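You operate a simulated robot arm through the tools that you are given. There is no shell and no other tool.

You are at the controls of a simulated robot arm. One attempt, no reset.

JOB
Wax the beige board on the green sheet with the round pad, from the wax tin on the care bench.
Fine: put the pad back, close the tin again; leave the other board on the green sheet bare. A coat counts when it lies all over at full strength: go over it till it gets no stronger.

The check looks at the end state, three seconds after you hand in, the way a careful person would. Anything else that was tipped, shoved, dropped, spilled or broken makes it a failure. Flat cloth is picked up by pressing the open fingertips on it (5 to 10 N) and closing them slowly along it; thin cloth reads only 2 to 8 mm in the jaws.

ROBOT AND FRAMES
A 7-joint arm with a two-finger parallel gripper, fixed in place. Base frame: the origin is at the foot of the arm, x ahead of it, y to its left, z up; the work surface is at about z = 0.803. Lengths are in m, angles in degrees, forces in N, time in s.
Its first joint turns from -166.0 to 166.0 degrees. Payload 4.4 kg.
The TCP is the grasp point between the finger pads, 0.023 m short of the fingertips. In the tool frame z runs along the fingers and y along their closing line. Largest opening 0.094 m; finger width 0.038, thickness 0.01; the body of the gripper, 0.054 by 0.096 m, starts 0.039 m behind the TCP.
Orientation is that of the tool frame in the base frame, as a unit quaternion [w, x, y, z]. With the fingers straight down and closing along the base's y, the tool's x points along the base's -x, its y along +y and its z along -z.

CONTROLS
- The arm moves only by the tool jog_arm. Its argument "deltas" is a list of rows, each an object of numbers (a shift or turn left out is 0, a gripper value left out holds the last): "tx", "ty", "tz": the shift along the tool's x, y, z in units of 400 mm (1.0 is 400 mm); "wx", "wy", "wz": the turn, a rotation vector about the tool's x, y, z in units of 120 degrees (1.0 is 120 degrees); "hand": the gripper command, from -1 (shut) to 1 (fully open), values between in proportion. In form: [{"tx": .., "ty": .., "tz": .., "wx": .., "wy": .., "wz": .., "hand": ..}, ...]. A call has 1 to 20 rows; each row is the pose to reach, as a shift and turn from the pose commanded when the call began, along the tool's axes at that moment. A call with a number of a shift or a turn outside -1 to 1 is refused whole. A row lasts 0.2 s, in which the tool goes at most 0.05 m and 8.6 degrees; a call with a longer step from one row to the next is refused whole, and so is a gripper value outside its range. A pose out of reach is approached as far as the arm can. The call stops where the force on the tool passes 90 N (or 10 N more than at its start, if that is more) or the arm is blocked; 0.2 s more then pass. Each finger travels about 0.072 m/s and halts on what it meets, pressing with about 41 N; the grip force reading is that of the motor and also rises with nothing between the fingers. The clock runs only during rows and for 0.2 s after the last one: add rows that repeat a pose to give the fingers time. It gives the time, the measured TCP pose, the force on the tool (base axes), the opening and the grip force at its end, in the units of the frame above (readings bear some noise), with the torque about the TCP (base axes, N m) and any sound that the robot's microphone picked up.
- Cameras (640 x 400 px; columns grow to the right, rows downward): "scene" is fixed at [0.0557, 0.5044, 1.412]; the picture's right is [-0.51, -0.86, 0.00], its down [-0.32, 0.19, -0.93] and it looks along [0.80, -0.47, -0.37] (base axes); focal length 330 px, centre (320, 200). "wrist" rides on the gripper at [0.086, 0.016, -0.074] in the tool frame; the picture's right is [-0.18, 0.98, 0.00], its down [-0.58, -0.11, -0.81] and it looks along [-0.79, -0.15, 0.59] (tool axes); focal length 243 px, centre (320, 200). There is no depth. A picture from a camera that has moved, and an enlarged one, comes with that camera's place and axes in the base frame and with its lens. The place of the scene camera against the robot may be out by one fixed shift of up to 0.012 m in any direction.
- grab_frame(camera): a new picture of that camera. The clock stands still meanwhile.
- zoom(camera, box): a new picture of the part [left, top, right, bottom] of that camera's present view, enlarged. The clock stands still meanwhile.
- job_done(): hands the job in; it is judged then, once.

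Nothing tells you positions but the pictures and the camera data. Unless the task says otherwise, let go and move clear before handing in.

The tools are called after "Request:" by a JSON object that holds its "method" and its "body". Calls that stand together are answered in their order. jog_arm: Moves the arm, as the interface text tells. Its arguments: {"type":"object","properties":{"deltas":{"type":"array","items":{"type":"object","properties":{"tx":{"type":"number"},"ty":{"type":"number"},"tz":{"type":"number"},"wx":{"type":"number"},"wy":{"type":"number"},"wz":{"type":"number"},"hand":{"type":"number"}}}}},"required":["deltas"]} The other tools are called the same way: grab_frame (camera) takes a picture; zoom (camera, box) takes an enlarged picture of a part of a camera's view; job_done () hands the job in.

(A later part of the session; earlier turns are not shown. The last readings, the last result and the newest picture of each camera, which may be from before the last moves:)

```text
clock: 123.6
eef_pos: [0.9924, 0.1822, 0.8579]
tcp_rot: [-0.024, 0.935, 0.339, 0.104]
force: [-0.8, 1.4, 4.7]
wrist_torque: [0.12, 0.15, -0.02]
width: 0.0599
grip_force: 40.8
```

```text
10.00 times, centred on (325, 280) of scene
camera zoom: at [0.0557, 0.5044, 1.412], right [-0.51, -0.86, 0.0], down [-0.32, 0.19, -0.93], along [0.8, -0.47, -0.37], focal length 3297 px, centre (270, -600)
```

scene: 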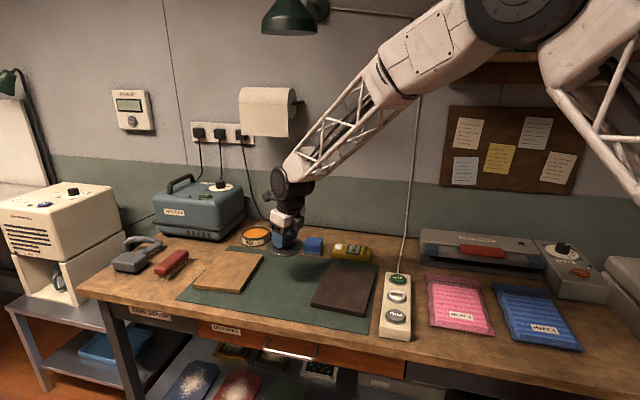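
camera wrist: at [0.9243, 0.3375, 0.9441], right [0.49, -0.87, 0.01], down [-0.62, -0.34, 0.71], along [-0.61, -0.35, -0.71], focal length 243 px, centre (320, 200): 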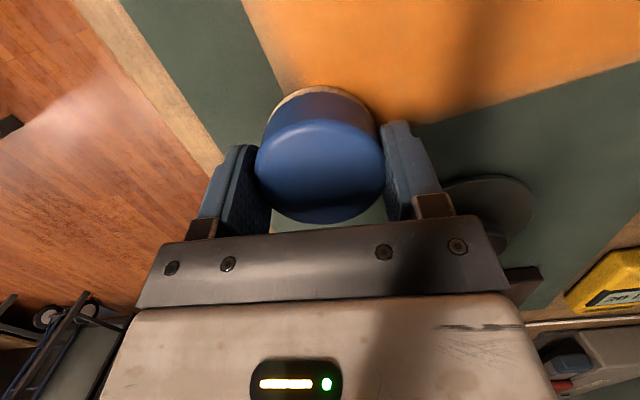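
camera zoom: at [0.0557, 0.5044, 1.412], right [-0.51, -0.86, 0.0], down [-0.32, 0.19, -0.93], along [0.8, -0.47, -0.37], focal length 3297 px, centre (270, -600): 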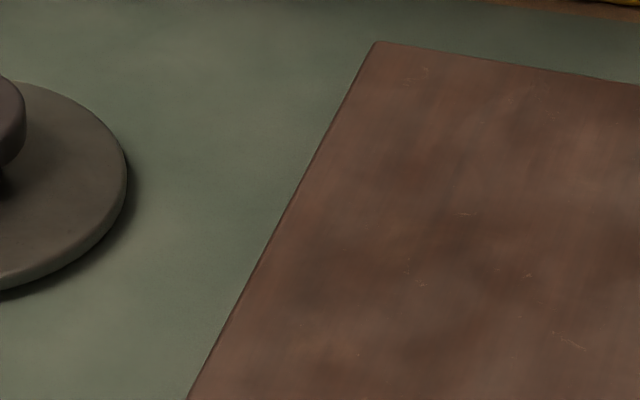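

The fringe along the edges hasn't changed after repeated passes, so it looks like a limit of the coat rather than missed rubbing. To be sure, I'll reload once more, do a final full raster, and see whether anything still changes.

Request:
{"method": "jog_arm", "body": {"deltas": [{"tx": 0.0155, "ty": 0.002, "tz": -0.0734}, {"tx": 0.0309, "ty": 0.0039, "tz": -0.1467}, {"tx": 0.0714, "ty": 0.0693, "tz": -0.1298, "wx": -0.0019, "wy": -0.0021, "wz": 0.0239}, {"tx": 0.1119, "ty": 0.1347, "tz": -0.1129, "wx": -0.0038, "wy": -0.0042, "wz": 0.0478}, {"tx": 0.1525, "ty": 0.2, "tz": -0.096, "wx": -0.0058, "wy": -0.0064, "wz": 0.0717}, {"tx": 0.193, "ty": 0.2654, "tz": -0.0791, "wx": -0.0077, "wy": -0.0085, "wz": 0.0956}, {"tx": 0.2335, "ty": 0.3308, "tz": -0.0622, "wx": -0.0096, "wy": -0.0106, "wz": 0.1195}]}}

Request:
{"method": "zoom", "body": {"camera": "scene", "box": [200, 190, 320, 265]}}

Request:
{"method": "grab_frame", "body": {"camera": "wrist"}}

```text
clock: 125.2
eef_pos: [1.144, 0.1358, 0.9075]
tcp_rot: [-0.024, 0.971, 0.219, 0.092]
force: [0.5, 0.3, -1.4]
wrist_torque: [0.02, -0.06, 0.0]
width: 0.0596
grip_force: 41.2
```

```text
5.33 times, centred on (260, 228) of scene
camera zoom: at [0.0557, 0.5044, 1.412], right [-0.51, -0.86, 0.0], down [-0.32, 0.19, -0.93], along [0.8, -0.47, -0.37], focal length 1758 px, centre (640, 53)
```

zoom: 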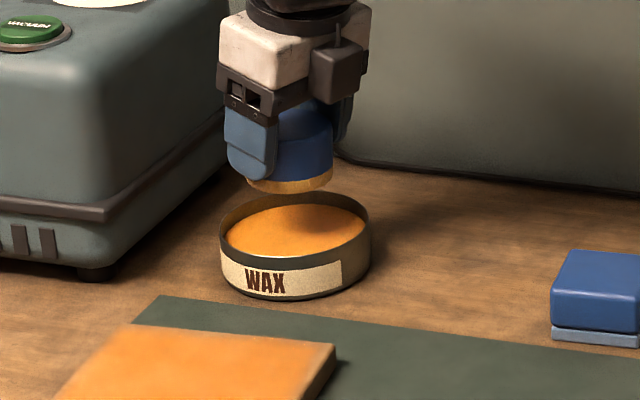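

```text
taken
camera wrist: at [1.2146, 0.1513, 0.996], right [0.26, -0.96, -0.04], down [-0.7, -0.22, 0.68], along [-0.67, -0.15, -0.73], focal length 243 px, centre (320, 200)
```

wrist: 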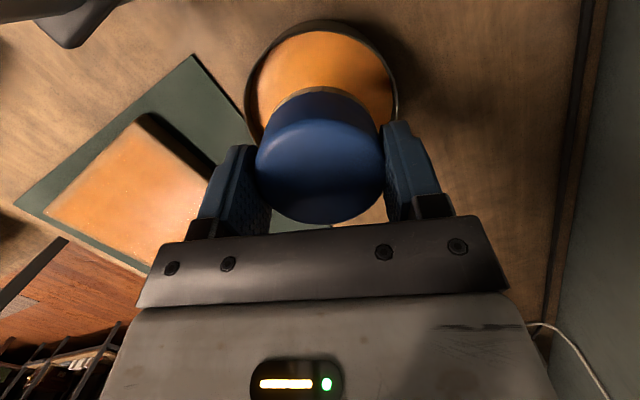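

Request:
{"method": "jog_arm", "body": {"deltas": [{"tx": -0.0047, "tz": 0.0246}, {"tx": -0.0093, "tz": 0.0491}, {"tx": -0.014, "tz": 0.0737}, {"tx": -0.0163, "tz": 0.086}, {"tx": -0.0177, "tz": 0.093}, {"tx": -0.0191, "tz": 0.101}, {"tx": -0.0195, "tz": 0.1035}, {"tx": -0.0195, "tz": 0.1035}]}}

Request:
{"method": "zoom", "body": {"camera": "scene", "box": [200, 190, 320, 265]}}

```text
clock: 127.0
eef_pos: [1.1437, 0.1355, 0.8643]
tcp_rot: [-0.023, 0.971, 0.22, 0.093]
force: [1.0, -0.7, 3.2]
wrist_torque: [-0.15, 0.0, 0.0]
width: 0.0595
grip_force: 40.8
```

```text
5.33 times, centred on (260, 228) of scene
camera zoom: at [0.0557, 0.5044, 1.412], right [-0.51, -0.86, 0.0], down [-0.32, 0.19, -0.93], along [0.8, -0.47, -0.37], focal length 1758 px, centre (640, 53)
```

zoom: 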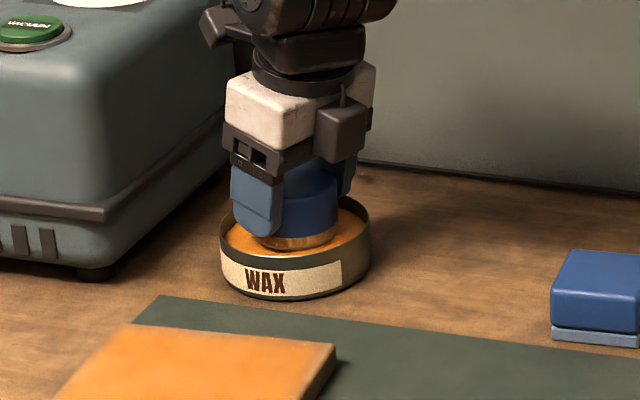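

Request:
{"method": "jog_arm", "body": {"deltas": [{"tx": -0.0003, "tz": 0.0017}, {"tx": -0.0003, "tz": 0.0017}, {"tx": 0.0117, "tz": -0.0614}, {"tx": 0.0234, "tz": -0.1228}, {"tx": 0.0327, "tz": -0.172}, {"tx": 0.0215, "ty": -0.077, "tz": -0.146, "wx": 0.0047, "wz": -0.0246}, {"tx": 0.0103, "ty": -0.154, "tz": -0.12, "wx": 0.0094, "wz": -0.0491}, {"tx": -0.0009, "ty": -0.231, "tz": -0.094, "wx": 0.014, "wz": -0.0737}, {"tx": -0.0121, "ty": -0.308, "tz": -0.068, "wx": 0.0187, "wz": -0.0982}, {"tx": -0.0233, "ty": -0.385, "tz": -0.042, "wx": 0.0234, "wy": -0.0007, "wz": -0.1228}]}}

Request:
{"method": "jog_arm", "body": {"deltas": [{"tx": -0.0047, "tz": 0.0246}, {"tx": -0.0075, "tz": 0.0393}, {"tx": -0.0098, "tz": 0.0516}]}}

Request:
{"method": "zoom", "body": {"camera": "scene", "box": [170, 220, 290, 300]}}

```text
clock: 129.2
eef_pos: [1.067, 0.2691, 0.8801]
tcp_rot: [-0.035, 0.934, 0.344, 0.088]
force: [0.6, 0.2, -0.2]
wrist_torque: [-0.01, -0.01, 0.0]
width: 0.0598
grip_force: 40.5
```

```text
clock: 130.0
eef_pos: [1.0664, 0.2697, 0.8588]
tcp_rot: [-0.035, 0.934, 0.345, 0.089]
force: [0.1, -0.7, 0.5]
wrist_torque: [0.02, 0.01, 0.0]
width: 0.0594
grip_force: 41.0
```

```text
5.00 times, centred on (230, 260) of scene
camera zoom: at [0.0557, 0.5044, 1.412], right [-0.51, -0.86, 0.0], down [-0.32, 0.19, -0.93], along [0.8, -0.47, -0.37], focal length 1648 px, centre (770, -100)
```

zoom: 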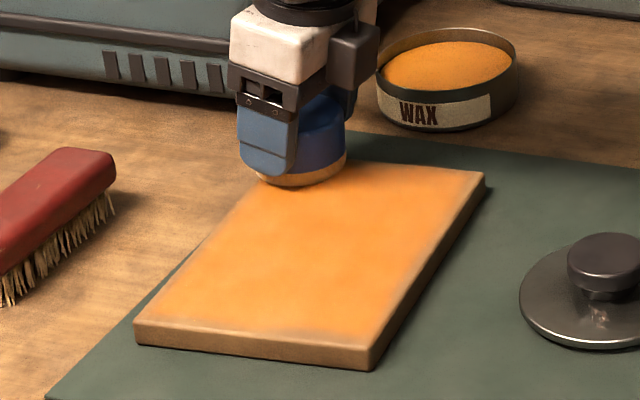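

Request:
{"method": "jog_arm", "body": {"deltas": [{"tx": -0.0004, "tz": 0.0022}, {"tx": -0.0067, "ty": -0.0463, "tz": 0.0012}, {"tx": -0.0131, "ty": -0.0925, "tz": 0.0002}, {"tx": -0.0194, "ty": -0.1388, "tz": -0.0008}, {"tx": -0.0257, "ty": -0.185, "tz": -0.0018}, {"tx": -0.0321, "ty": -0.2313, "tz": -0.0029}, {"tx": -0.0384, "ty": -0.2775, "tz": -0.0039}, {"tx": -0.0447, "ty": -0.3238, "tz": -0.0049}, {"tx": -0.051, "ty": -0.37, "tz": -0.0059}, {"tx": -0.0574, "ty": -0.4163, "tz": -0.0069}, {"tx": -0.1272, "ty": -0.4064, "tz": -0.0204}, {"tx": -0.1209, "ty": -0.3602, "tz": -0.0194}, {"tx": -0.1145, "ty": -0.3139, "tz": -0.0184}, {"tx": -0.1082, "ty": -0.2677, "tz": -0.0174}, {"tx": -0.1019, "ty": -0.2214, "tz": -0.0164}, {"tx": -0.0956, "ty": -0.1752, "tz": -0.0154}, {"tx": -0.0892, "ty": -0.1289, "tz": -0.0143}, {"tx": -0.0829, "ty": -0.0827, "tz": -0.0133}, {"tx": -0.0766, "ty": -0.0364, "tz": -0.0123}, {"tx": -0.0702, "ty": 0.0099, "tz": -0.0113}]}}

Request:
{"method": "zoom", "body": {"camera": "scene", "box": [170, 220, 290, 300]}}

```text
clock: 134.2
eef_pos: [1.0466, 0.2512, 0.8578]
tcp_rot: [-0.035, 0.934, 0.344, 0.09]
force: [-7.4, 6.2, 25.7]
wrist_torque: [-0.41, 0.6, -0.26]
width: 0.0594
grip_force: 41.4
```

```text
5.00 times, centred on (230, 260) of scene
camera zoom: at [0.0557, 0.5044, 1.412], right [-0.51, -0.86, 0.0], down [-0.32, 0.19, -0.93], along [0.8, -0.47, -0.37], focal length 1648 px, centre (770, -100)
```

zoom: 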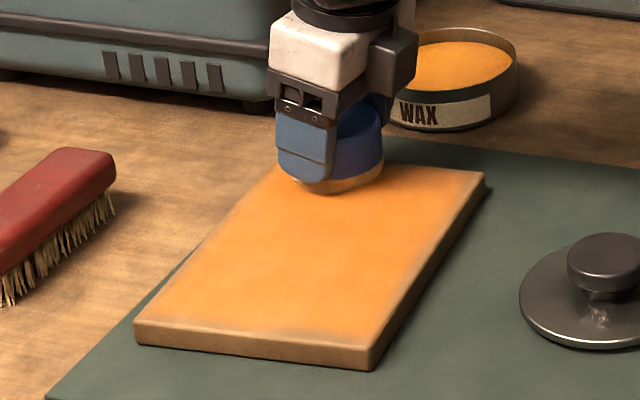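

Request:
{"method": "jog_arm", "body": {"deltas": [{"tx": -0.0696, "ty": 0.0099, "tz": -0.0147}, {"tx": -0.0759, "ty": -0.0364, "tz": -0.0157}, {"tx": -0.0823, "ty": -0.0826, "tz": -0.0167}, {"tx": -0.0886, "ty": -0.1289, "tz": -0.0177}, {"tx": -0.0949, "ty": -0.1751, "tz": -0.0187}, {"tx": -0.1013, "ty": -0.2214, "tz": -0.0198}, {"tx": -0.1076, "ty": -0.2676, "tz": -0.0208}, {"tx": -0.1139, "ty": -0.3139, "tz": -0.0218}, {"tx": -0.1202, "ty": -0.3601, "tz": -0.0228}, {"tx": -0.1266, "ty": -0.4064, "tz": -0.0238}, {"tx": -0.1964, "ty": -0.3965, "tz": -0.0373}, {"tx": -0.1901, "ty": -0.3503, "tz": -0.0363}, {"tx": -0.1837, "ty": -0.304, "tz": -0.0353}, {"tx": -0.1774, "ty": -0.2578, "tz": -0.0343}, {"tx": -0.1711, "ty": -0.2115, "tz": -0.0333}, {"tx": -0.1648, "ty": -0.1653, "tz": -0.0323}, {"tx": -0.1584, "ty": -0.119, "tz": -0.0312}, {"tx": -0.1521, "ty": -0.0728, "tz": -0.0302}, {"tx": -0.1458, "ty": -0.0265, "tz": -0.0292}, {"tx": -0.1394, "ty": 0.0198, "tz": -0.0282}]}}

Request:
{"method": "zoom", "body": {"camera": "scene", "box": [170, 220, 290, 300]}}

```text
clock: 138.4
eef_pos: [1.01, 0.2056, 0.8576]
tcp_rot: [-0.036, 0.934, 0.344, 0.088]
force: [-0.6, 0.7, 3.4]
wrist_torque: [-0.03, 0.07, -0.06]
width: 0.0598
grip_force: 41.1
```

```text
5.00 times, centred on (230, 260) of scene
camera zoom: at [0.0557, 0.5044, 1.412], right [-0.51, -0.86, 0.0], down [-0.32, 0.19, -0.93], along [0.8, -0.47, -0.37], focal length 1648 px, centre (770, -100)
```

zoom: 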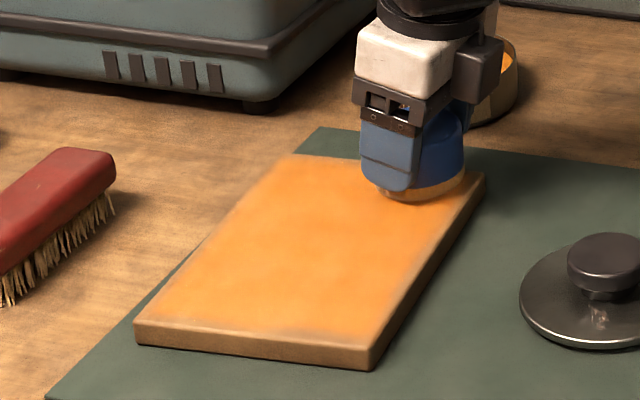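

Request:
{"method": "jog_arm", "body": {"deltas": [{"tx": -0.0701, "ty": 0.0099, "tz": -0.012}, {"tx": -0.0764, "ty": -0.0364, "tz": -0.013}, {"tx": -0.0828, "ty": -0.0826, "tz": -0.014}, {"tx": -0.0891, "ty": -0.1289, "tz": -0.015}, {"tx": -0.0954, "ty": -0.1751, "tz": -0.016}, {"tx": -0.1018, "ty": -0.2214, "tz": -0.0171}, {"tx": -0.1081, "ty": -0.2676, "tz": -0.0181}, {"tx": -0.1144, "ty": -0.3139, "tz": -0.0191}, {"tx": -0.1207, "ty": -0.3601, "tz": -0.0201}, {"tx": -0.1271, "ty": -0.4064, "tz": -0.0211}]}}

Request:
{"method": "grab_frame", "body": {"camera": "wrist"}}

```text
clock: 140.6
eef_pos: [0.8637, 0.2958, 0.8574]
tcp_rot: [-0.035, 0.934, 0.345, 0.089]
force: [2.9, -1.8, 6.1]
wrist_torque: [-0.15, -0.09, 0.03]
width: 0.0595
grip_force: 41.0
```

```text
taken
camera wrist: at [0.9281, 0.33, 0.9452], right [0.5, -0.86, -0.04], down [-0.62, -0.39, 0.68], along [-0.61, -0.32, -0.73], focal length 243 px, centre (320, 200)
```

wrist: 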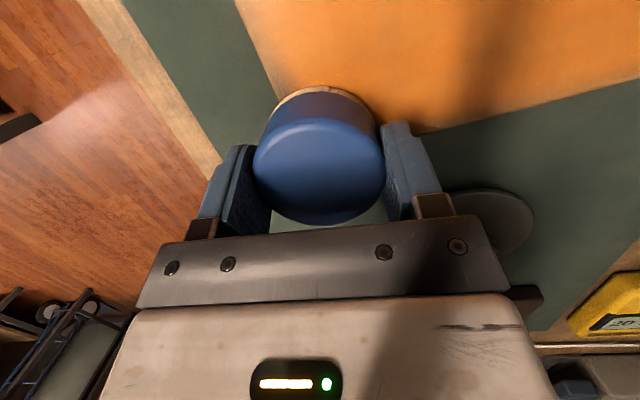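

Request:
{"method": "zoom", "body": {"camera": "wrist", "box": [220, 0, 380, 100]}}

Request:
{"method": "jog_arm", "body": {"deltas": [{"tx": 0.0311, "ty": -0.0044, "tz": 0.006}, {"tx": 0.0622, "ty": -0.0088, "tz": 0.012}, {"tx": 0.0933, "ty": -0.0132, "tz": 0.018}, {"tx": 0.1244, "ty": -0.0176, "tz": 0.024}, {"tx": 0.1555, "ty": -0.022, "tz": 0.03}, {"tx": 0.1866, "ty": -0.0264, "tz": 0.036}, {"tx": 0.2177, "ty": -0.0308, "tz": 0.042}, {"tx": 0.2488, "ty": -0.0352, "tz": 0.048}, {"tx": 0.2799, "ty": -0.0396, "tz": 0.054}]}}

Request:
{"method": "grab_frame", "body": {"camera": "wrist"}}

```text
4.00 times, centred on (300, 50) of wrist
camera zoom: at [0.9281, 0.33, 0.9452], right [0.5, -0.86, -0.04], down [-0.62, -0.39, 0.68], along [-0.61, -0.32, -0.73], focal length 970 px, centre (400, 800)
```

zoom: 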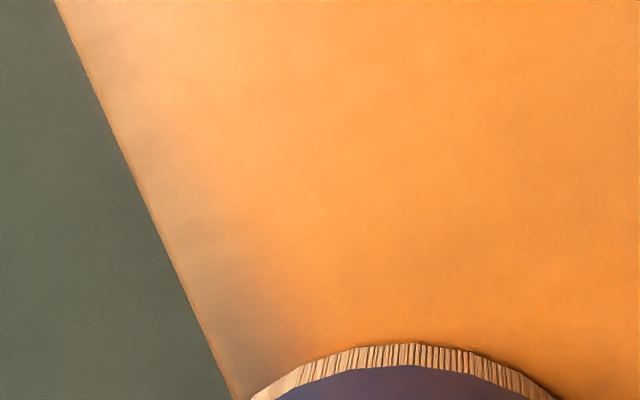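

```text
clock: 142.6
eef_pos: [0.9405, 0.3818, 0.8574]
tcp_rot: [-0.035, 0.934, 0.345, 0.089]
force: [-0.8, -1.1, 4.8]
wrist_torque: [-0.17, 0.19, -0.01]
width: 0.0594
grip_force: 41.2
```

```text
taken
camera wrist: at [1.0042, 0.4149, 0.9454], right [0.5, -0.86, -0.04], down [-0.62, -0.39, 0.68], along [-0.6, -0.32, -0.73], focal length 243 px, centre (320, 200)
```

wrist: 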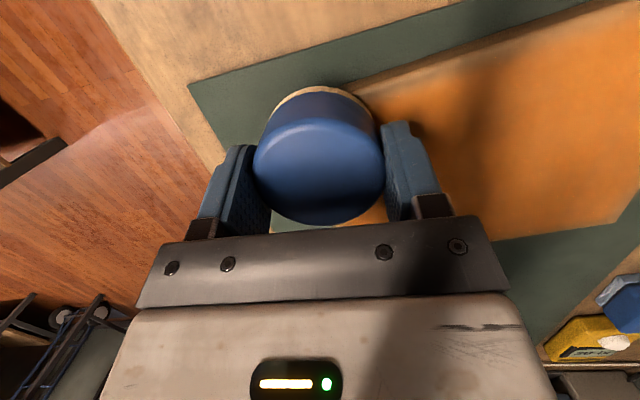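

The close wrist view shows a real bare strip on the near edge around v≈-0.024. I'll press there statically to learn how coating happens at an overhang.

Request:
{"method": "jog_arm", "body": {"deltas": [{"tx": 0.0019, "tz": -0.0098}, {"tx": -0.0634, "ty": 0.0092, "tz": -0.0224}, {"tx": -0.1288, "ty": 0.0185, "tz": -0.0351}, {"tx": -0.1941, "ty": 0.0277, "tz": -0.0477}, {"tx": -0.1955, "ty": 0.0277, "tz": -0.0404}, {"tx": -0.1962, "ty": 0.0277, "tz": -0.0369}]}}

Request:
{"method": "jog_arm", "body": {"deltas": [{"tx": -0.0005, "tz": 0.0025}, {"tx": -0.0005, "tz": 0.0025}]}}

```text
clock: 144.0
eef_pos: [0.8885, 0.3216, 0.8574]
tcp_rot: [-0.035, 0.934, 0.343, 0.089]
force: [-1.7, -4.7, 8.7]
wrist_torque: [-0.34, 0.21, 0.05]
width: 0.0599
grip_force: 40.5
```

```text
clock: 144.6
eef_pos: [0.8876, 0.3228, 0.8564]
tcp_rot: [-0.035, 0.934, 0.344, 0.089]
force: [0.8, -6.2, 21.3]
wrist_torque: [-0.65, 0.29, 0.06]
width: 0.0595
grip_force: 40.9
```

The contact pressure sits at the pad's rim, so the pad has swivelled in the grip. I'll set it down flat on the board's middle and re-grip it square.

Request:
{"method": "jog_arm", "body": {"deltas": [{"tx": 0.0037, "tz": -0.0196}, {"tx": 0.0255, "ty": 0.0506, "tz": -0.0156}, {"tx": 0.0473, "ty": 0.1012, "tz": -0.0117}, {"tx": 0.0691, "ty": 0.1518, "tz": -0.0077}, {"tx": 0.0909, "ty": 0.2024, "tz": -0.0037}, {"tx": 0.0886, "ty": 0.2024, "tz": 0.0086}, {"tx": 0.0879, "ty": 0.2024, "tz": 0.0123}]}}

Request:
{"method": "zoom", "body": {"camera": "scene", "box": [190, 220, 280, 280]}}

```text
clock: 146.2
eef_pos: [0.9659, 0.2822, 0.857]
tcp_rot: [-0.035, 0.934, 0.345, 0.09]
force: [0.1, -0.8, 1.9]
wrist_torque: [-0.03, 0.03, 0.03]
width: 0.0598
grip_force: 41.0
```

```text
6.67 times, centred on (235, 250) of scene
camera zoom: at [0.0557, 0.5044, 1.412], right [-0.51, -0.86, 0.0], down [-0.32, 0.19, -0.93], along [0.8, -0.47, -0.37], focal length 2198 px, centre (887, -133)
```

zoom: 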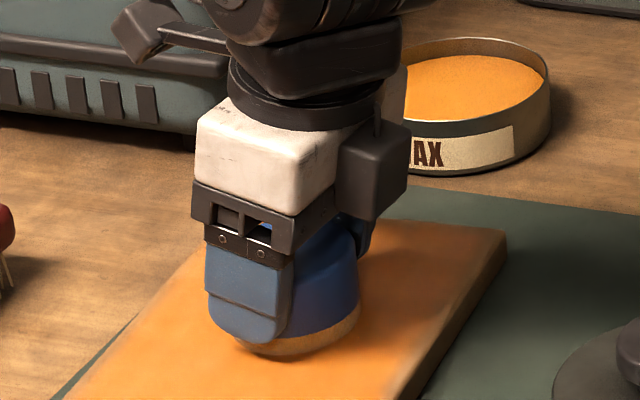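

Request:
{"method": "jog_arm", "body": {"deltas": [{"hand": 0.5}, {"hand": 0.7}, {"hand": 0.7}, {"tx": 0.0019, "tz": -0.0098, "hand": 0.7}, {"tx": 0.0019, "tz": -0.0098, "hand": 0.7}]}}

Request:
{"method": "grab_frame", "body": {"camera": "wrist"}}

Request:
{"method": "zoom", "body": {"camera": "scene", "box": [190, 220, 280, 280]}}

```text
clock: 147.4
eef_pos: [0.9657, 0.2826, 0.862]
tcp_rot: [-0.034, 0.934, 0.345, 0.088]
force: [0.9, 0.0, 0.1]
wrist_torque: [0.01, -0.01, 0.0]
width: 0.0799
grip_force: 0.1
```

```text
taken
camera wrist: at [1.03, 0.3158, 0.9497], right [0.5, -0.86, -0.04], down [-0.62, -0.39, 0.68], along [-0.6, -0.32, -0.73], focal length 243 px, centre (320, 200)
```

wrist: 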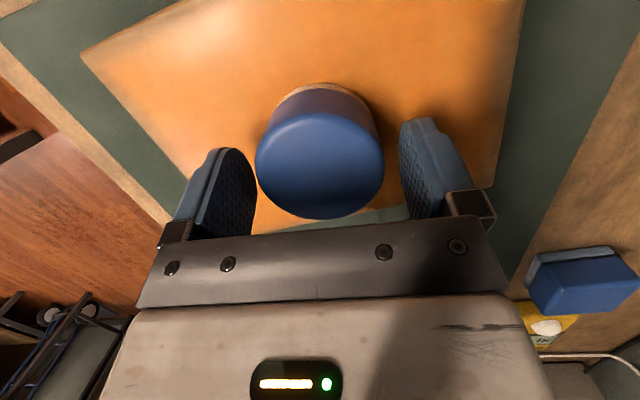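

```text
6.67 times, centred on (235, 250) of scene
camera zoom: at [0.0557, 0.5044, 1.412], right [-0.51, -0.86, 0.0], down [-0.32, 0.19, -0.93], along [0.8, -0.47, -0.37], focal length 2198 px, centre (887, -133)
```

zoom: 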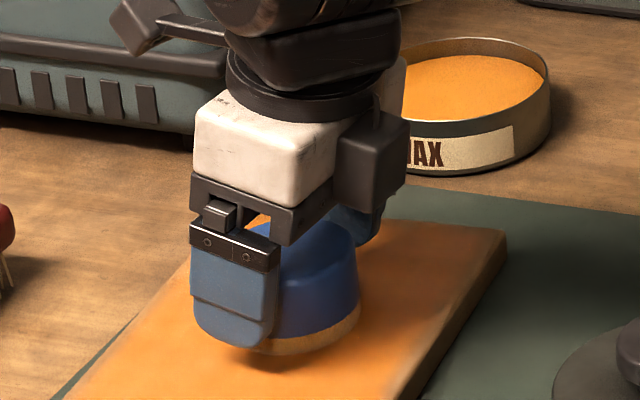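

Request:
{"method": "jog_arm", "body": {"deltas": [{"hand": 0.5}, {"hand": 0.35}, {"hand": -1}, {"hand": -1}, {"hand": -1}]}}

```text
clock: 148.6
eef_pos: [0.9674, 0.2821, 0.8607]
tcp_rot: [-0.034, 0.934, 0.344, 0.089]
force: [-1.0, 0.1, 0.2]
wrist_torque: [0.0, -0.01, -0.03]
width: 0.0589
grip_force: 40.5
```

Re-gripped flat. Now I'll coat the near edge with short front-to-back strokes, which the grip holds square, lifting between lines.

Request:
{"method": "jog_arm", "body": {"deltas": [{"tx": 0.0014, "tz": -0.0074}, {"tx": -0.0817, "ty": -0.0484, "tz": -0.0232}, {"tx": -0.1648, "ty": -0.0967, "tz": -0.039}, {"tx": -0.1666, "ty": -0.0967, "tz": -0.0294}, {"tx": -0.1741, "ty": -0.1512, "tz": -0.0306}, {"tx": -0.1812, "ty": -0.2033, "tz": -0.0317}, {"tx": -0.1812, "ty": -0.2033, "tz": -0.0317}, {"tx": -0.1741, "ty": -0.1512, "tz": -0.0306}, {"tx": -0.1666, "ty": -0.0967, "tz": -0.0294}, {"tx": -0.1295, "ty": -0.1017, "tz": -0.0322}, {"tx": -0.1313, "ty": -0.1017, "tz": -0.0226}, {"tx": -0.1388, "ty": -0.1562, "tz": -0.0238}, {"tx": -0.1459, "ty": -0.2083, "tz": -0.0249}, {"tx": -0.1459, "ty": -0.2083, "tz": -0.0249}, {"tx": -0.1388, "ty": -0.1562, "tz": -0.0238}, {"tx": -0.1313, "ty": -0.1017, "tz": -0.0226}, {"tx": -0.0942, "ty": -0.1067, "tz": -0.0254}, {"tx": -0.096, "ty": -0.1067, "tz": -0.0158}, {"tx": -0.1035, "ty": -0.1612, "tz": -0.017}, {"tx": -0.1106, "ty": -0.2133, "tz": -0.0181}]}}

Request:
{"method": "zoom", "body": {"camera": "scene", "box": [170, 220, 290, 300]}}

Request:
{"method": "zoom", "body": {"camera": "wrist", "box": [220, 0, 380, 100]}}

```text
clock: 152.8
eef_pos: [0.8786, 0.3182, 0.8604]
tcp_rot: [-0.034, 0.934, 0.343, 0.09]
force: [2.3, -2.8, 9.1]
wrist_torque: [-0.16, -0.18, -0.03]
width: 0.0591
grip_force: 41.0
```

```text
5.00 times, centred on (230, 260) of scene
camera zoom: at [0.0557, 0.5044, 1.412], right [-0.51, -0.86, 0.0], down [-0.32, 0.19, -0.93], along [0.8, -0.47, -0.37], focal length 1648 px, centre (770, -100)
```

zoom: 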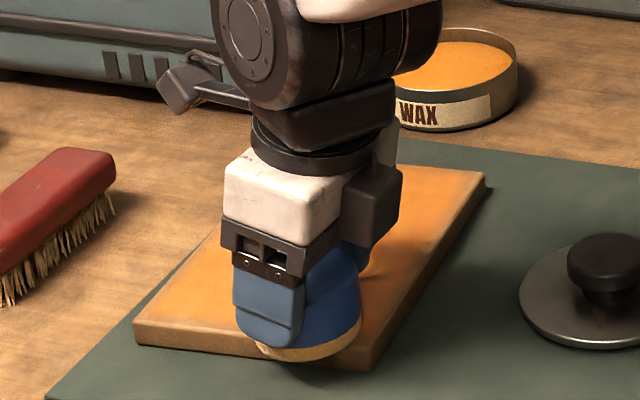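

```text
4.00 times, centred on (300, 50) of wrist
camera zoom: at [0.9423, 0.3524, 0.9496], right [0.5, -0.86, -0.04], down [-0.62, -0.39, 0.68], along [-0.6, -0.32, -0.73], focal length 970 px, centre (400, 800)
```

zoom: 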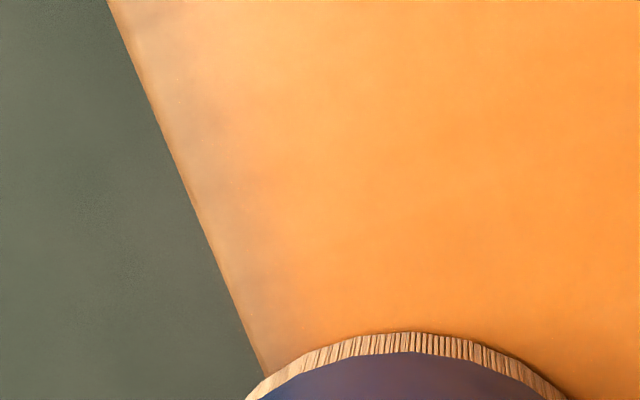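

Request:
{"method": "jog_arm", "body": {"deltas": [{"tx": 0.0071, "ty": 0.052, "tz": 0.0011}, {"tx": 0.0146, "ty": 0.1065, "tz": 0.0023}, {"tx": 0.0516, "ty": 0.1015, "tz": 0.0005}, {"tx": 0.0499, "ty": 0.1015, "tz": 0.0091}, {"tx": 0.0424, "ty": 0.047, "tz": 0.0079}, {"tx": 0.0339, "ty": -0.0149, "tz": 0.0066}, {"tx": 0.0424, "ty": 0.047, "tz": 0.0079}, {"tx": 0.0499, "ty": 0.1015, "tz": 0.0091}, {"tx": 0.0868, "ty": 0.0965, "tz": 0.0074}, {"tx": 0.0851, "ty": 0.0965, "tz": 0.016}, {"tx": 0.0776, "ty": 0.042, "tz": 0.0148}, {"tx": 0.0691, "ty": -0.0199, "tz": 0.0135}, {"tx": 0.0776, "ty": 0.042, "tz": 0.0148}, {"tx": 0.0851, "ty": 0.0965, "tz": 0.016}, {"tx": 0.1221, "ty": 0.0916, "tz": 0.0142}, {"tx": 0.1204, "ty": 0.0916, "tz": 0.0228}, {"tx": 0.1129, "ty": 0.0371, "tz": 0.0216}, {"tx": 0.1044, "ty": -0.0248, "tz": 0.0203}, {"tx": 0.1129, "ty": 0.0371, "tz": 0.0216}, {"tx": 0.1204, "ty": 0.0916, "tz": 0.0228}]}}

Request:
{"method": "zoom", "body": {"camera": "scene", "box": [170, 220, 290, 300]}}

Request:
{"method": "grab_frame", "body": {"camera": "wrist"}}

```text
clock: 157.0
eef_pos: [0.939, 0.3232, 0.8605]
tcp_rot: [-0.035, 0.933, 0.346, 0.088]
force: [-6.1, 5.9, 23.9]
wrist_torque: [0.36, 0.12, 0.09]
width: 0.0591
grip_force: 40.9
```

```text
5.00 times, centred on (230, 260) of scene
camera zoom: at [0.0557, 0.5044, 1.412], right [-0.51, -0.86, 0.0], down [-0.32, 0.19, -0.93], along [0.8, -0.47, -0.37], focal length 1648 px, centre (770, -100)
```

zoom: 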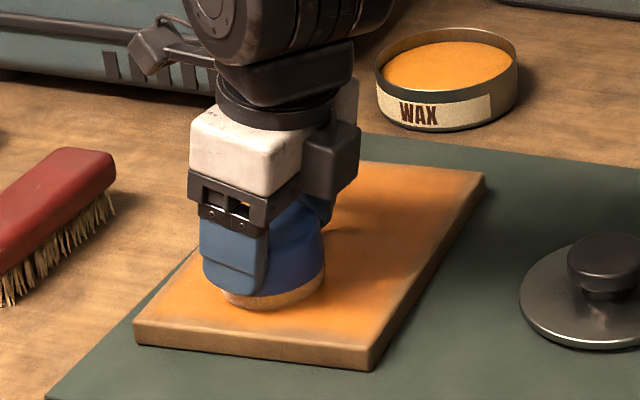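

```text
taken
camera wrist: at [1.0025, 0.3569, 0.9491], right [0.5, -0.86, -0.04], down [-0.62, -0.39, 0.68], along [-0.6, -0.32, -0.73], focal length 243 px, centre (320, 200)
```

wrist: 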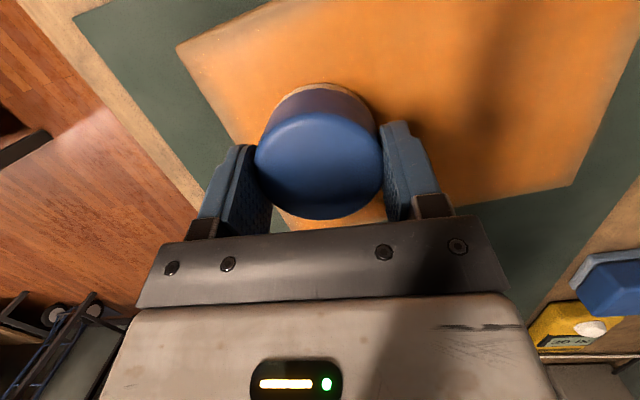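

Request:
{"method": "zoom", "body": {"camera": "wrist", "box": [160, 20, 300, 150]}}

Request:
{"method": "zoom", "body": {"camera": "scene", "box": [193, 275, 253, 298]}}

```text
3.08 times, centred on (230, 85) of wrist
camera zoom: at [1.0025, 0.3569, 0.9491], right [0.5, -0.86, -0.04], down [-0.62, -0.39, 0.68], along [-0.6, -0.32, -0.73], focal length 746 px, centre (597, 554)
```

zoom: 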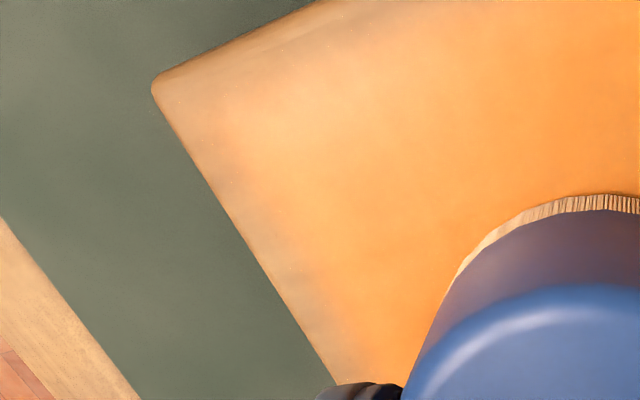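

```text
10.67 times, centred on (223, 286) of scene
camera zoom: at [0.0557, 0.5044, 1.412], right [-0.51, -0.86, 0.0], down [-0.32, 0.19, -0.93], along [0.8, -0.47, -0.37], focal length 3516 px, centre (1355, -723)
```

zoom: 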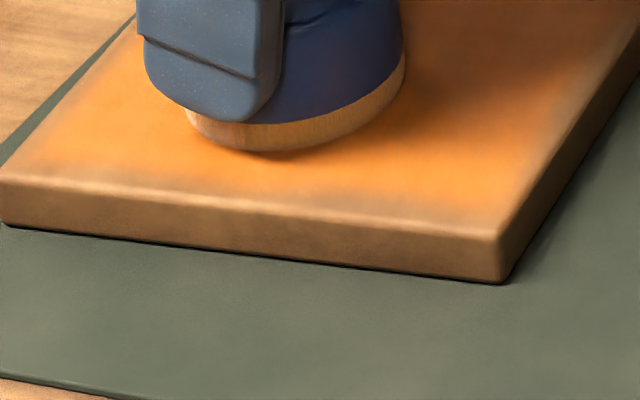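

Request:
{"method": "jog_arm", "body": {"deltas": [{"tx": 0.0142, "tz": -0.0737}, {"tx": 0.0284, "tz": -0.1473}, {"tx": 0.0369, "ty": 0.0975, "tz": -0.1404, "wx": -0.0034, "wz": 0.0175}, {"tx": 0.0454, "ty": 0.195, "tz": -0.1335, "wx": -0.0068, "wz": 0.0351}, {"tx": 0.0539, "ty": 0.2925, "tz": -0.1266, "wx": -0.0102, "wz": 0.0526}, {"tx": 0.0625, "ty": 0.39, "tz": -0.1197, "wx": -0.0135, "wz": 0.0702}, {"tx": 0.071, "ty": 0.4875, "tz": -0.1128, "wx": -0.0169, "wz": 0.0877}, {"tx": 0.0795, "ty": 0.585, "tz": -0.1059, "wx": -0.0203, "wz": 0.1053}, {"tx": 0.088, "ty": 0.6825, "tz": -0.099, "wx": -0.0237, "wy": 0.0006, "wz": 0.1228}]}}

Request:
{"method": "grab_frame", "body": {"camera": "wrist"}}

Request:
{"method": "zoom", "body": {"camera": "scene", "box": [200, 190, 320, 265]}}

Request:
{"method": "zoom", "body": {"camera": "scene", "box": [193, 275, 253, 298]}}

```text
clock: 159.0
eef_pos: [1.1363, 0.1351, 0.904]
tcp_rot: [-0.023, 0.971, 0.22, 0.093]
force: [0.1, 1.2, -0.1]
wrist_torque: [0.01, 0.0, -0.01]
width: 0.059
grip_force: 41.4
```

```text
taken
camera wrist: at [1.2071, 0.1504, 0.9924], right [0.26, -0.96, -0.04], down [-0.7, -0.22, 0.68], along [-0.67, -0.15, -0.73], focal length 243 px, centre (320, 200)
```

wrist: 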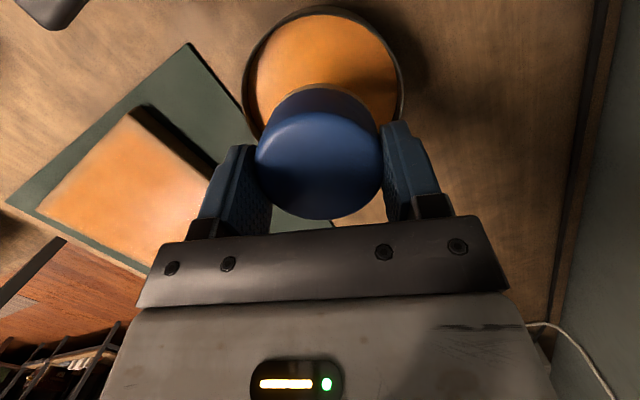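

```text
5.33 times, centred on (260, 228) of scene
camera zoom: at [0.0557, 0.5044, 1.412], right [-0.51, -0.86, 0.0], down [-0.32, 0.19, -0.93], along [0.8, -0.47, -0.37], focal length 1758 px, centre (640, 53)
```

zoom: 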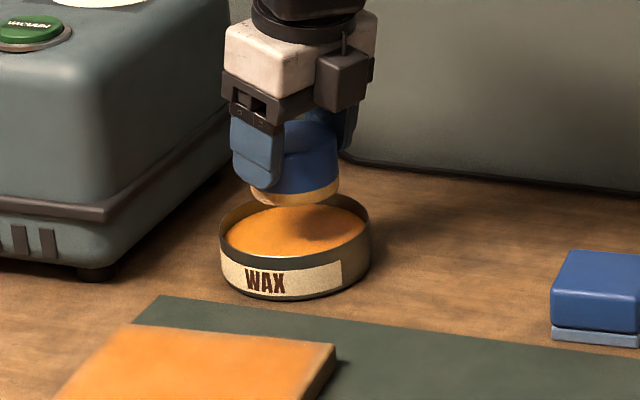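

```text
10.67 times, centred on (223, 286) of scene
camera zoom: at [0.0557, 0.5044, 1.412], right [-0.51, -0.86, 0.0], down [-0.32, 0.19, -0.93], along [0.8, -0.47, -0.37], focal length 3516 px, centre (1355, -723)
```

zoom: 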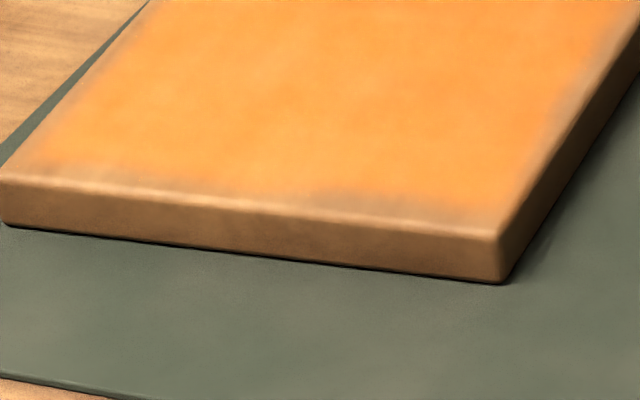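

The felt was nearly empty during those edge strokes. I'll reload and go straight to the edges.

Request:
{"method": "jog_arm", "body": {"deltas": [{"tx": -0.0059, "tz": 0.0307}, {"tx": -0.0117, "tz": 0.0614}, {"tx": -0.0164, "tz": 0.0859}, {"tx": -0.0178, "tz": 0.0933}, {"tx": -0.0183, "tz": 0.0958}, {"tx": -0.0183, "tz": 0.0958}]}}

```text
clock: 160.4
eef_pos: [1.1371, 0.1335, 0.8663]
tcp_rot: [-0.023, 0.971, 0.22, 0.093]
force: [1.3, -1.1, 4.9]
wrist_torque: [0.02, -0.06, 0.03]
width: 0.059
grip_force: 40.8
```

Request:
{"method": "jog_arm", "body": {"deltas": [{"tx": -0.0003, "tz": 0.0015}, {"tx": -0.0003, "tz": 0.0015}, {"tx": -0.0003, "tz": 0.0015}, {"tx": -0.0003, "tz": 0.0015}, {"tx": -0.0003, "tz": 0.0015}, {"tx": -0.0003, "tz": 0.0015}]}}

Request:
{"method": "jog_arm", "body": {"deltas": [{"tx": 0.0117, "tz": -0.0614}, {"tx": 0.0234, "tz": -0.1228}, {"tx": 0.0327, "tz": -0.172}]}}

Request:
{"method": "zoom", "body": {"camera": "scene", "box": [200, 190, 320, 265]}}

```text
clock: 161.8
eef_pos: [1.1372, 0.1341, 0.8657]
tcp_rot: [-0.023, 0.971, 0.22, 0.092]
force: [1.8, -0.6, 19.4]
wrist_torque: [0.01, -0.09, -0.01]
width: 0.0591
grip_force: 40.9
```

```text
clock: 162.6
eef_pos: [1.1368, 0.1323, 0.9329]
tcp_rot: [-0.022, 0.971, 0.218, 0.092]
force: [0.7, 0.1, -1.0]
wrist_torque: [0.0, 0.01, 0.02]
width: 0.0594
grip_force: 40.9
```

```text
5.33 times, centred on (260, 228) of scene
camera zoom: at [0.0557, 0.5044, 1.412], right [-0.51, -0.86, 0.0], down [-0.32, 0.19, -0.93], along [0.8, -0.47, -0.37], focal length 1758 px, centre (640, 53)
```

zoom: 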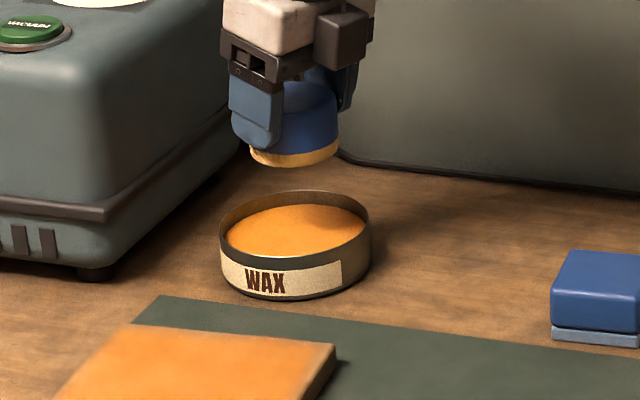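

Request:
{"method": "jog_arm", "body": {"deltas": [{"tx": -0.056, "ty": -0.075, "tz": 0.0095, "wx": 0.003, "wz": -0.0153}, {"tx": -0.112, "ty": -0.1501, "tz": 0.0191, "wx": 0.0059, "wz": -0.0307}, {"tx": -0.1679, "ty": -0.2251, "tz": 0.0286, "wx": 0.0089, "wz": -0.046}, {"tx": -0.2239, "ty": -0.3002, "tz": 0.0382, "wx": 0.0118, "wz": -0.0614}, {"tx": -0.2799, "ty": -0.3752, "tz": 0.0477, "wx": 0.0148, "wz": -0.0767}, {"tx": -0.3359, "ty": -0.4502, "tz": 0.0572, "wx": 0.0177, "wz": -0.092}, {"tx": -0.3918, "ty": -0.5253, "tz": 0.0668, "wx": 0.0207, "wz": -0.1074}, {"tx": -0.4478, "ty": -0.6003, "tz": 0.0763, "wx": 0.0236, "wy": -0.0004, "wz": -0.1227}]}}

Request:
{"method": "jog_arm", "body": {"deltas": [{"tx": -0.0023, "tz": 0.0123}, {"tx": -0.0045, "tz": 0.0233}, {"tx": -0.0049, "tz": 0.0258}]}}

```text
clock: 164.4
eef_pos: [0.8781, 0.2771, 0.8702]
tcp_rot: [-0.035, 0.934, 0.345, 0.088]
force: [1.1, -0.3, -1.3]
wrist_torque: [0.01, 0.0, 0.01]
width: 0.059
grip_force: 40.3
```

```text
clock: 165.2
eef_pos: [0.8795, 0.2755, 0.8601]
tcp_rot: [-0.035, 0.934, 0.344, 0.089]
force: [-1.1, 1.0, 3.0]
wrist_torque: [0.09, 0.0, -0.02]
width: 0.0589
grip_force: 40.9
```

Request:
{"method": "jog_arm", "body": {"deltas": [{"tx": -0.0003, "tz": 0.0017}, {"tx": -0.0061, "ty": -0.0421, "tz": 0.0008}, {"tx": -0.0118, "ty": -0.0842, "tz": -0.0001}, {"tx": -0.0061, "ty": -0.0421, "tz": 0.0008}, {"tx": -0.0003, "tz": 0.0017}, {"tx": 0.0367, "ty": -0.005, "tz": -0.0006}, {"tx": 0.035, "ty": -0.005, "tz": 0.0085}, {"tx": 0.0292, "ty": -0.0471, "tz": 0.0076}, {"tx": 0.0235, "ty": -0.0892, "tz": 0.0067}, {"tx": 0.0292, "ty": -0.0471, "tz": 0.0076}, {"tx": 0.035, "ty": -0.005, "tz": 0.0085}, {"tx": 0.0719, "ty": -0.01, "tz": 0.0063}, {"tx": 0.0702, "ty": -0.01, "tz": 0.0154}, {"tx": 0.0644, "ty": -0.0521, "tz": 0.0145}, {"tx": 0.0587, "ty": -0.0942, "tz": 0.0136}, {"tx": 0.0644, "ty": -0.0521, "tz": 0.0145}, {"tx": 0.0702, "ty": -0.01, "tz": 0.0154}, {"tx": 0.1072, "ty": -0.0149, "tz": 0.0131}, {"tx": 0.1055, "ty": -0.0149, "tz": 0.0222}, {"tx": 0.0997, "ty": -0.057, "tz": 0.0213}]}}

Request:
{"method": "zoom", "body": {"camera": "scene", "box": [193, 265, 253, 298]}}

Request:
{"method": "grab_frame", "body": {"camera": "wrist"}}

```text
clock: 169.4
eef_pos: [0.8965, 0.3207, 0.8602]
tcp_rot: [-0.035, 0.934, 0.344, 0.09]
force: [1.1, -2.1, 6.6]
wrist_torque: [-0.13, -0.06, 0.01]
width: 0.0591
grip_force: 40.8
```

```text
10.67 times, centred on (223, 282) of scene
camera zoom: at [0.0557, 0.5044, 1.412], right [-0.51, -0.86, 0.0], down [-0.32, 0.19, -0.93], along [0.8, -0.47, -0.37], focal length 3516 px, centre (1355, -669)
```

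zoom: 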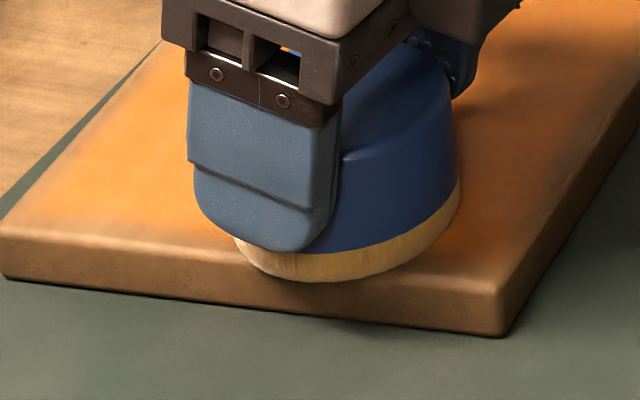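

```text
taken
camera wrist: at [0.9598, 0.3535, 0.9495], right [0.5, -0.86, -0.04], down [-0.62, -0.39, 0.68], along [-0.6, -0.32, -0.73], focal length 243 px, centre (320, 200)
```

wrist: 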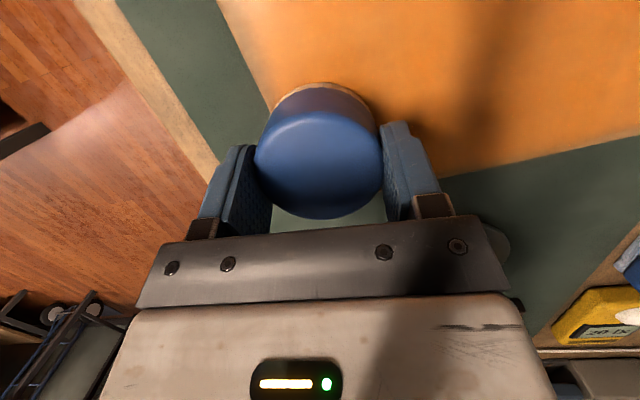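

Request:
{"method": "jog_arm", "body": {"deltas": [{"tx": -0.0058, "ty": -0.0421, "tz": -0.0009}, {}, {"tx": 0.0058, "ty": 0.0421, "tz": 0.0009}, {"tx": 0.0429, "ty": 0.0371, "tz": -0.0014}, {"tx": 0.0411, "ty": 0.0371, "tz": 0.0077}, {"tx": 0.0353, "ty": -0.005, "tz": 0.0068}, {"tx": 0.0295, "ty": -0.0471, "tz": 0.0059}, {"tx": 0.0353, "ty": -0.005, "tz": 0.0068}, {"tx": 0.0411, "ty": 0.0371, "tz": 0.0077}, {"tx": 0.0781, "ty": 0.0321, "tz": 0.0055}, {"tx": 0.0763, "ty": 0.0321, "tz": 0.0146}, {"tx": 0.0705, "ty": -0.01, "tz": 0.0137}, {"tx": 0.0647, "ty": -0.0521, "tz": 0.0128}, {"tx": 0.0705, "ty": -0.01, "tz": 0.0137}, {"tx": 0.0763, "ty": 0.0321, "tz": 0.0146}, {"tx": 0.1134, "ty": 0.0272, "tz": 0.0123}, {"tx": 0.1116, "ty": 0.0272, "tz": 0.0214}, {"tx": 0.1058, "ty": -0.0149, "tz": 0.0205}, {"tx": 0.1, "ty": -0.057, "tz": 0.0196}, {"tx": 0.1058, "ty": -0.0149, "tz": 0.0205}]}}

Request:
{"method": "zoom", "body": {"camera": "scene", "box": [193, 265, 253, 298]}}

```text
clock: 173.6
eef_pos: [0.9248, 0.353, 0.8607]
tcp_rot: [-0.035, 0.934, 0.345, 0.089]
force: [-2.9, 1.7, 7.5]
wrist_torque: [0.07, 0.12, 0.0]
width: 0.0587
grip_force: 40.8
```

```text
10.67 times, centred on (223, 282) of scene
camera zoom: at [0.0557, 0.5044, 1.412], right [-0.51, -0.86, 0.0], down [-0.32, 0.19, -0.93], along [0.8, -0.47, -0.37], focal length 3516 px, centre (1355, -669)
```

zoom: 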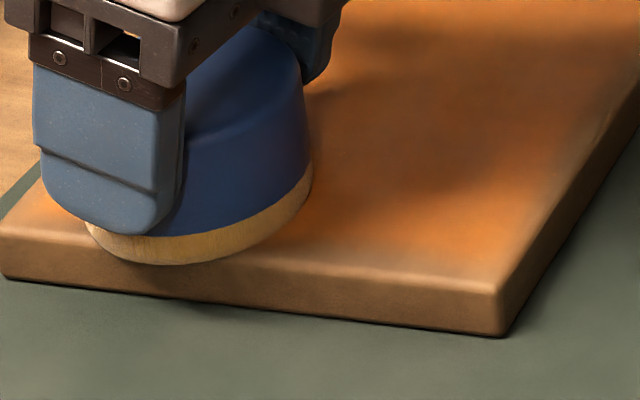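

Request:
{"method": "jog_arm", "body": {"deltas": [{"tx": 0.0058, "ty": 0.0421, "tz": 0.0009}, {"tx": 0.0429, "ty": 0.0371, "tz": -0.0014}, {"tx": 0.0411, "ty": 0.0371, "tz": 0.0077}, {"tx": 0.0353, "ty": -0.005, "tz": 0.0068}, {"tx": 0.0295, "ty": -0.0471, "tz": 0.0059}, {"tx": 0.0353, "ty": -0.005, "tz": 0.0068}, {"tx": 0.0411, "ty": 0.0371, "tz": 0.0077}, {"tx": 0.0781, "ty": 0.0321, "tz": 0.0055}, {"tx": 0.0763, "ty": 0.0321, "tz": 0.0146}, {"tx": 0.0705, "ty": -0.01, "tz": 0.0137}, {"tx": 0.0647, "ty": -0.0521, "tz": 0.0128}, {"tx": 0.0705, "ty": -0.01, "tz": 0.0137}, {"tx": 0.0763, "ty": 0.0321, "tz": 0.0146}, {"tx": 0.0898, "ty": -0.0452, "tz": 0.0081}, {"tx": 0.088, "ty": -0.0452, "tz": 0.0172}, {"tx": 0.0956, "ty": 0.0105, "tz": 0.0184}, {"tx": 0.1032, "ty": 0.0662, "tz": 0.0196}, {"tx": 0.1108, "ty": 0.1219, "tz": 0.0208}, {"tx": 0.1184, "ty": 0.1776, "tz": 0.022}, {"tx": 0.126, "ty": 0.2333, "tz": 0.0232}]}}

Request:
{"method": "zoom", "body": {"camera": "scene", "box": [170, 220, 290, 300]}}

Request:
{"method": "grab_frame", "body": {"camera": "wrist"}}

```text
clock: 177.8
eef_pos: [1.0248, 0.3168, 0.8613]
tcp_rot: [-0.035, 0.934, 0.345, 0.089]
force: [-0.7, 1.3, 3.7]
wrist_torque: [0.07, 0.09, 0.04]
width: 0.0588
grip_force: 41.3
```

```text
5.00 times, centred on (230, 260) of scene
camera zoom: at [0.0557, 0.5044, 1.412], right [-0.51, -0.86, 0.0], down [-0.32, 0.19, -0.93], along [0.8, -0.47, -0.37], focal length 1648 px, centre (770, -100)
```

zoom: 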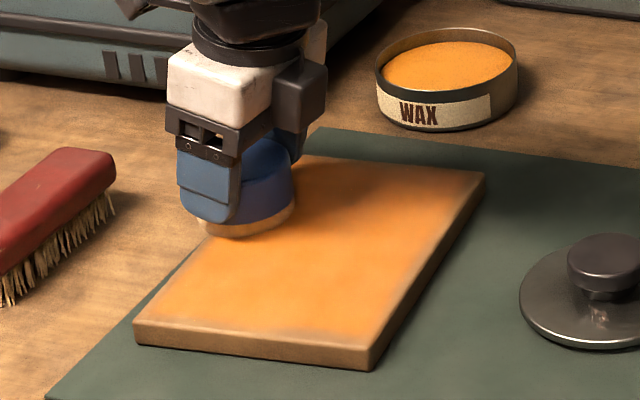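

```text
taken
camera wrist: at [1.0882, 0.3509, 0.9496], right [0.5, -0.86, -0.04], down [-0.62, -0.39, 0.68], along [-0.6, -0.32, -0.73], focal length 243 px, centre (320, 200)
```

wrist: 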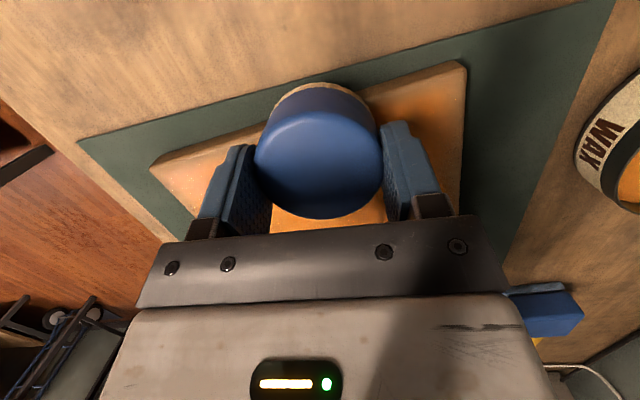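

Request:
{"method": "jog_arm", "body": {"deltas": [{"tx": 0.0074, "ty": 0.0541, "tz": 0.0022}, {"tx": 0.0146, "ty": 0.1081, "tz": 0.0034}, {"tx": 0.022, "ty": 0.1622, "tz": 0.0046}, {"tx": 0.0144, "ty": 0.107, "tz": 0.0034}, {"tx": 0.0068, "ty": 0.0518, "tz": 0.0022}, {"tx": -0.0008, "ty": -0.0034, "tz": 0.001}, {"tx": -0.0084, "ty": -0.0586, "tz": -0.0002}, {"tx": -0.016, "ty": -0.1138, "tz": -0.0014}, {"tx": -0.0236, "ty": -0.169, "tz": -0.0026}, {"tx": -0.0312, "ty": -0.2242, "tz": -0.0038}, {"tx": -0.0388, "ty": -0.2794, "tz": -0.005}]}}

Request:
{"method": "jog_arm", "body": {"deltas": [{"tx": 0.0142, "tz": -0.0737}, {"tx": 0.0284, "tz": -0.1473}, {"tx": 0.0411, "ty": 0.0929, "tz": -0.1747}, {"tx": 0.0538, "ty": 0.1858, "tz": -0.2022}, {"tx": 0.0665, "ty": 0.2787, "tz": -0.2297}, {"tx": 0.0792, "ty": 0.3716, "tz": -0.2571}]}}

Request:
{"method": "grab_frame", "body": {"camera": "wrist"}}

Request:
{"method": "zoom", "body": {"camera": "scene", "box": [190, 245, 270, 300]}}

```text
clock: 180.2
eef_pos: [0.9405, 0.3908, 0.8603]
tcp_rot: [-0.035, 0.934, 0.345, 0.09]
force: [11.2, -4.4, 27.0]
wrist_torque: [-0.42, -0.43, 0.07]
width: 0.0594
grip_force: 40.8
```

```text
clock: 181.6
eef_pos: [1.0447, 0.2825, 0.9649]
tcp_rot: [-0.035, 0.934, 0.344, 0.09]
force: [-0.3, -0.8, -1.3]
wrist_torque: [-0.03, -0.01, 0.0]
width: 0.0591
grip_force: 40.7
```

```text
taken
camera wrist: at [1.1094, 0.3161, 1.0541], right [0.5, -0.86, -0.04], down [-0.62, -0.39, 0.68], along [-0.6, -0.32, -0.73], focal length 243 px, centre (320, 200)
```

wrist: 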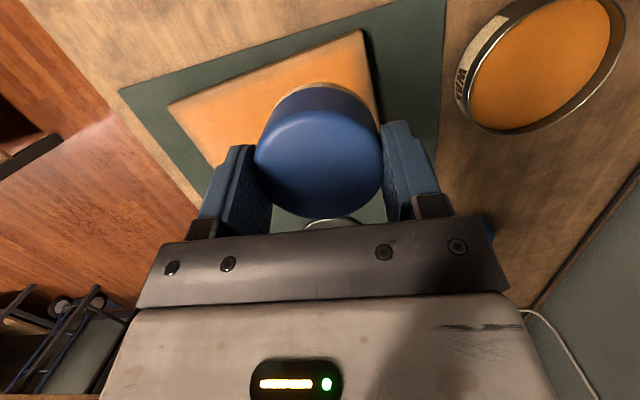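

```text
7.27 times, centred on (230, 272) of scene
camera zoom: at [0.0557, 0.5044, 1.412], right [-0.51, -0.86, 0.0], down [-0.32, 0.19, -0.93], along [0.8, -0.47, -0.37], focal length 2398 px, centre (974, -327)
```

zoom: 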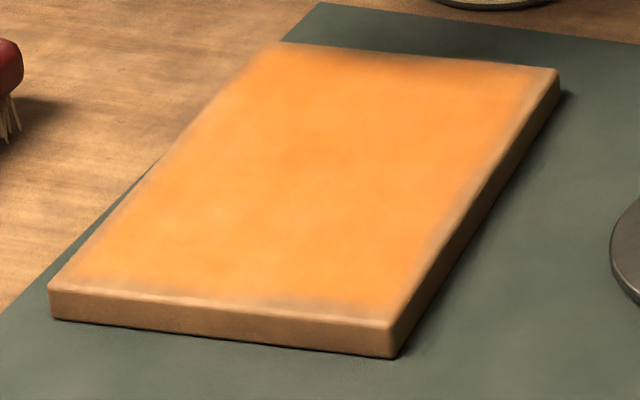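

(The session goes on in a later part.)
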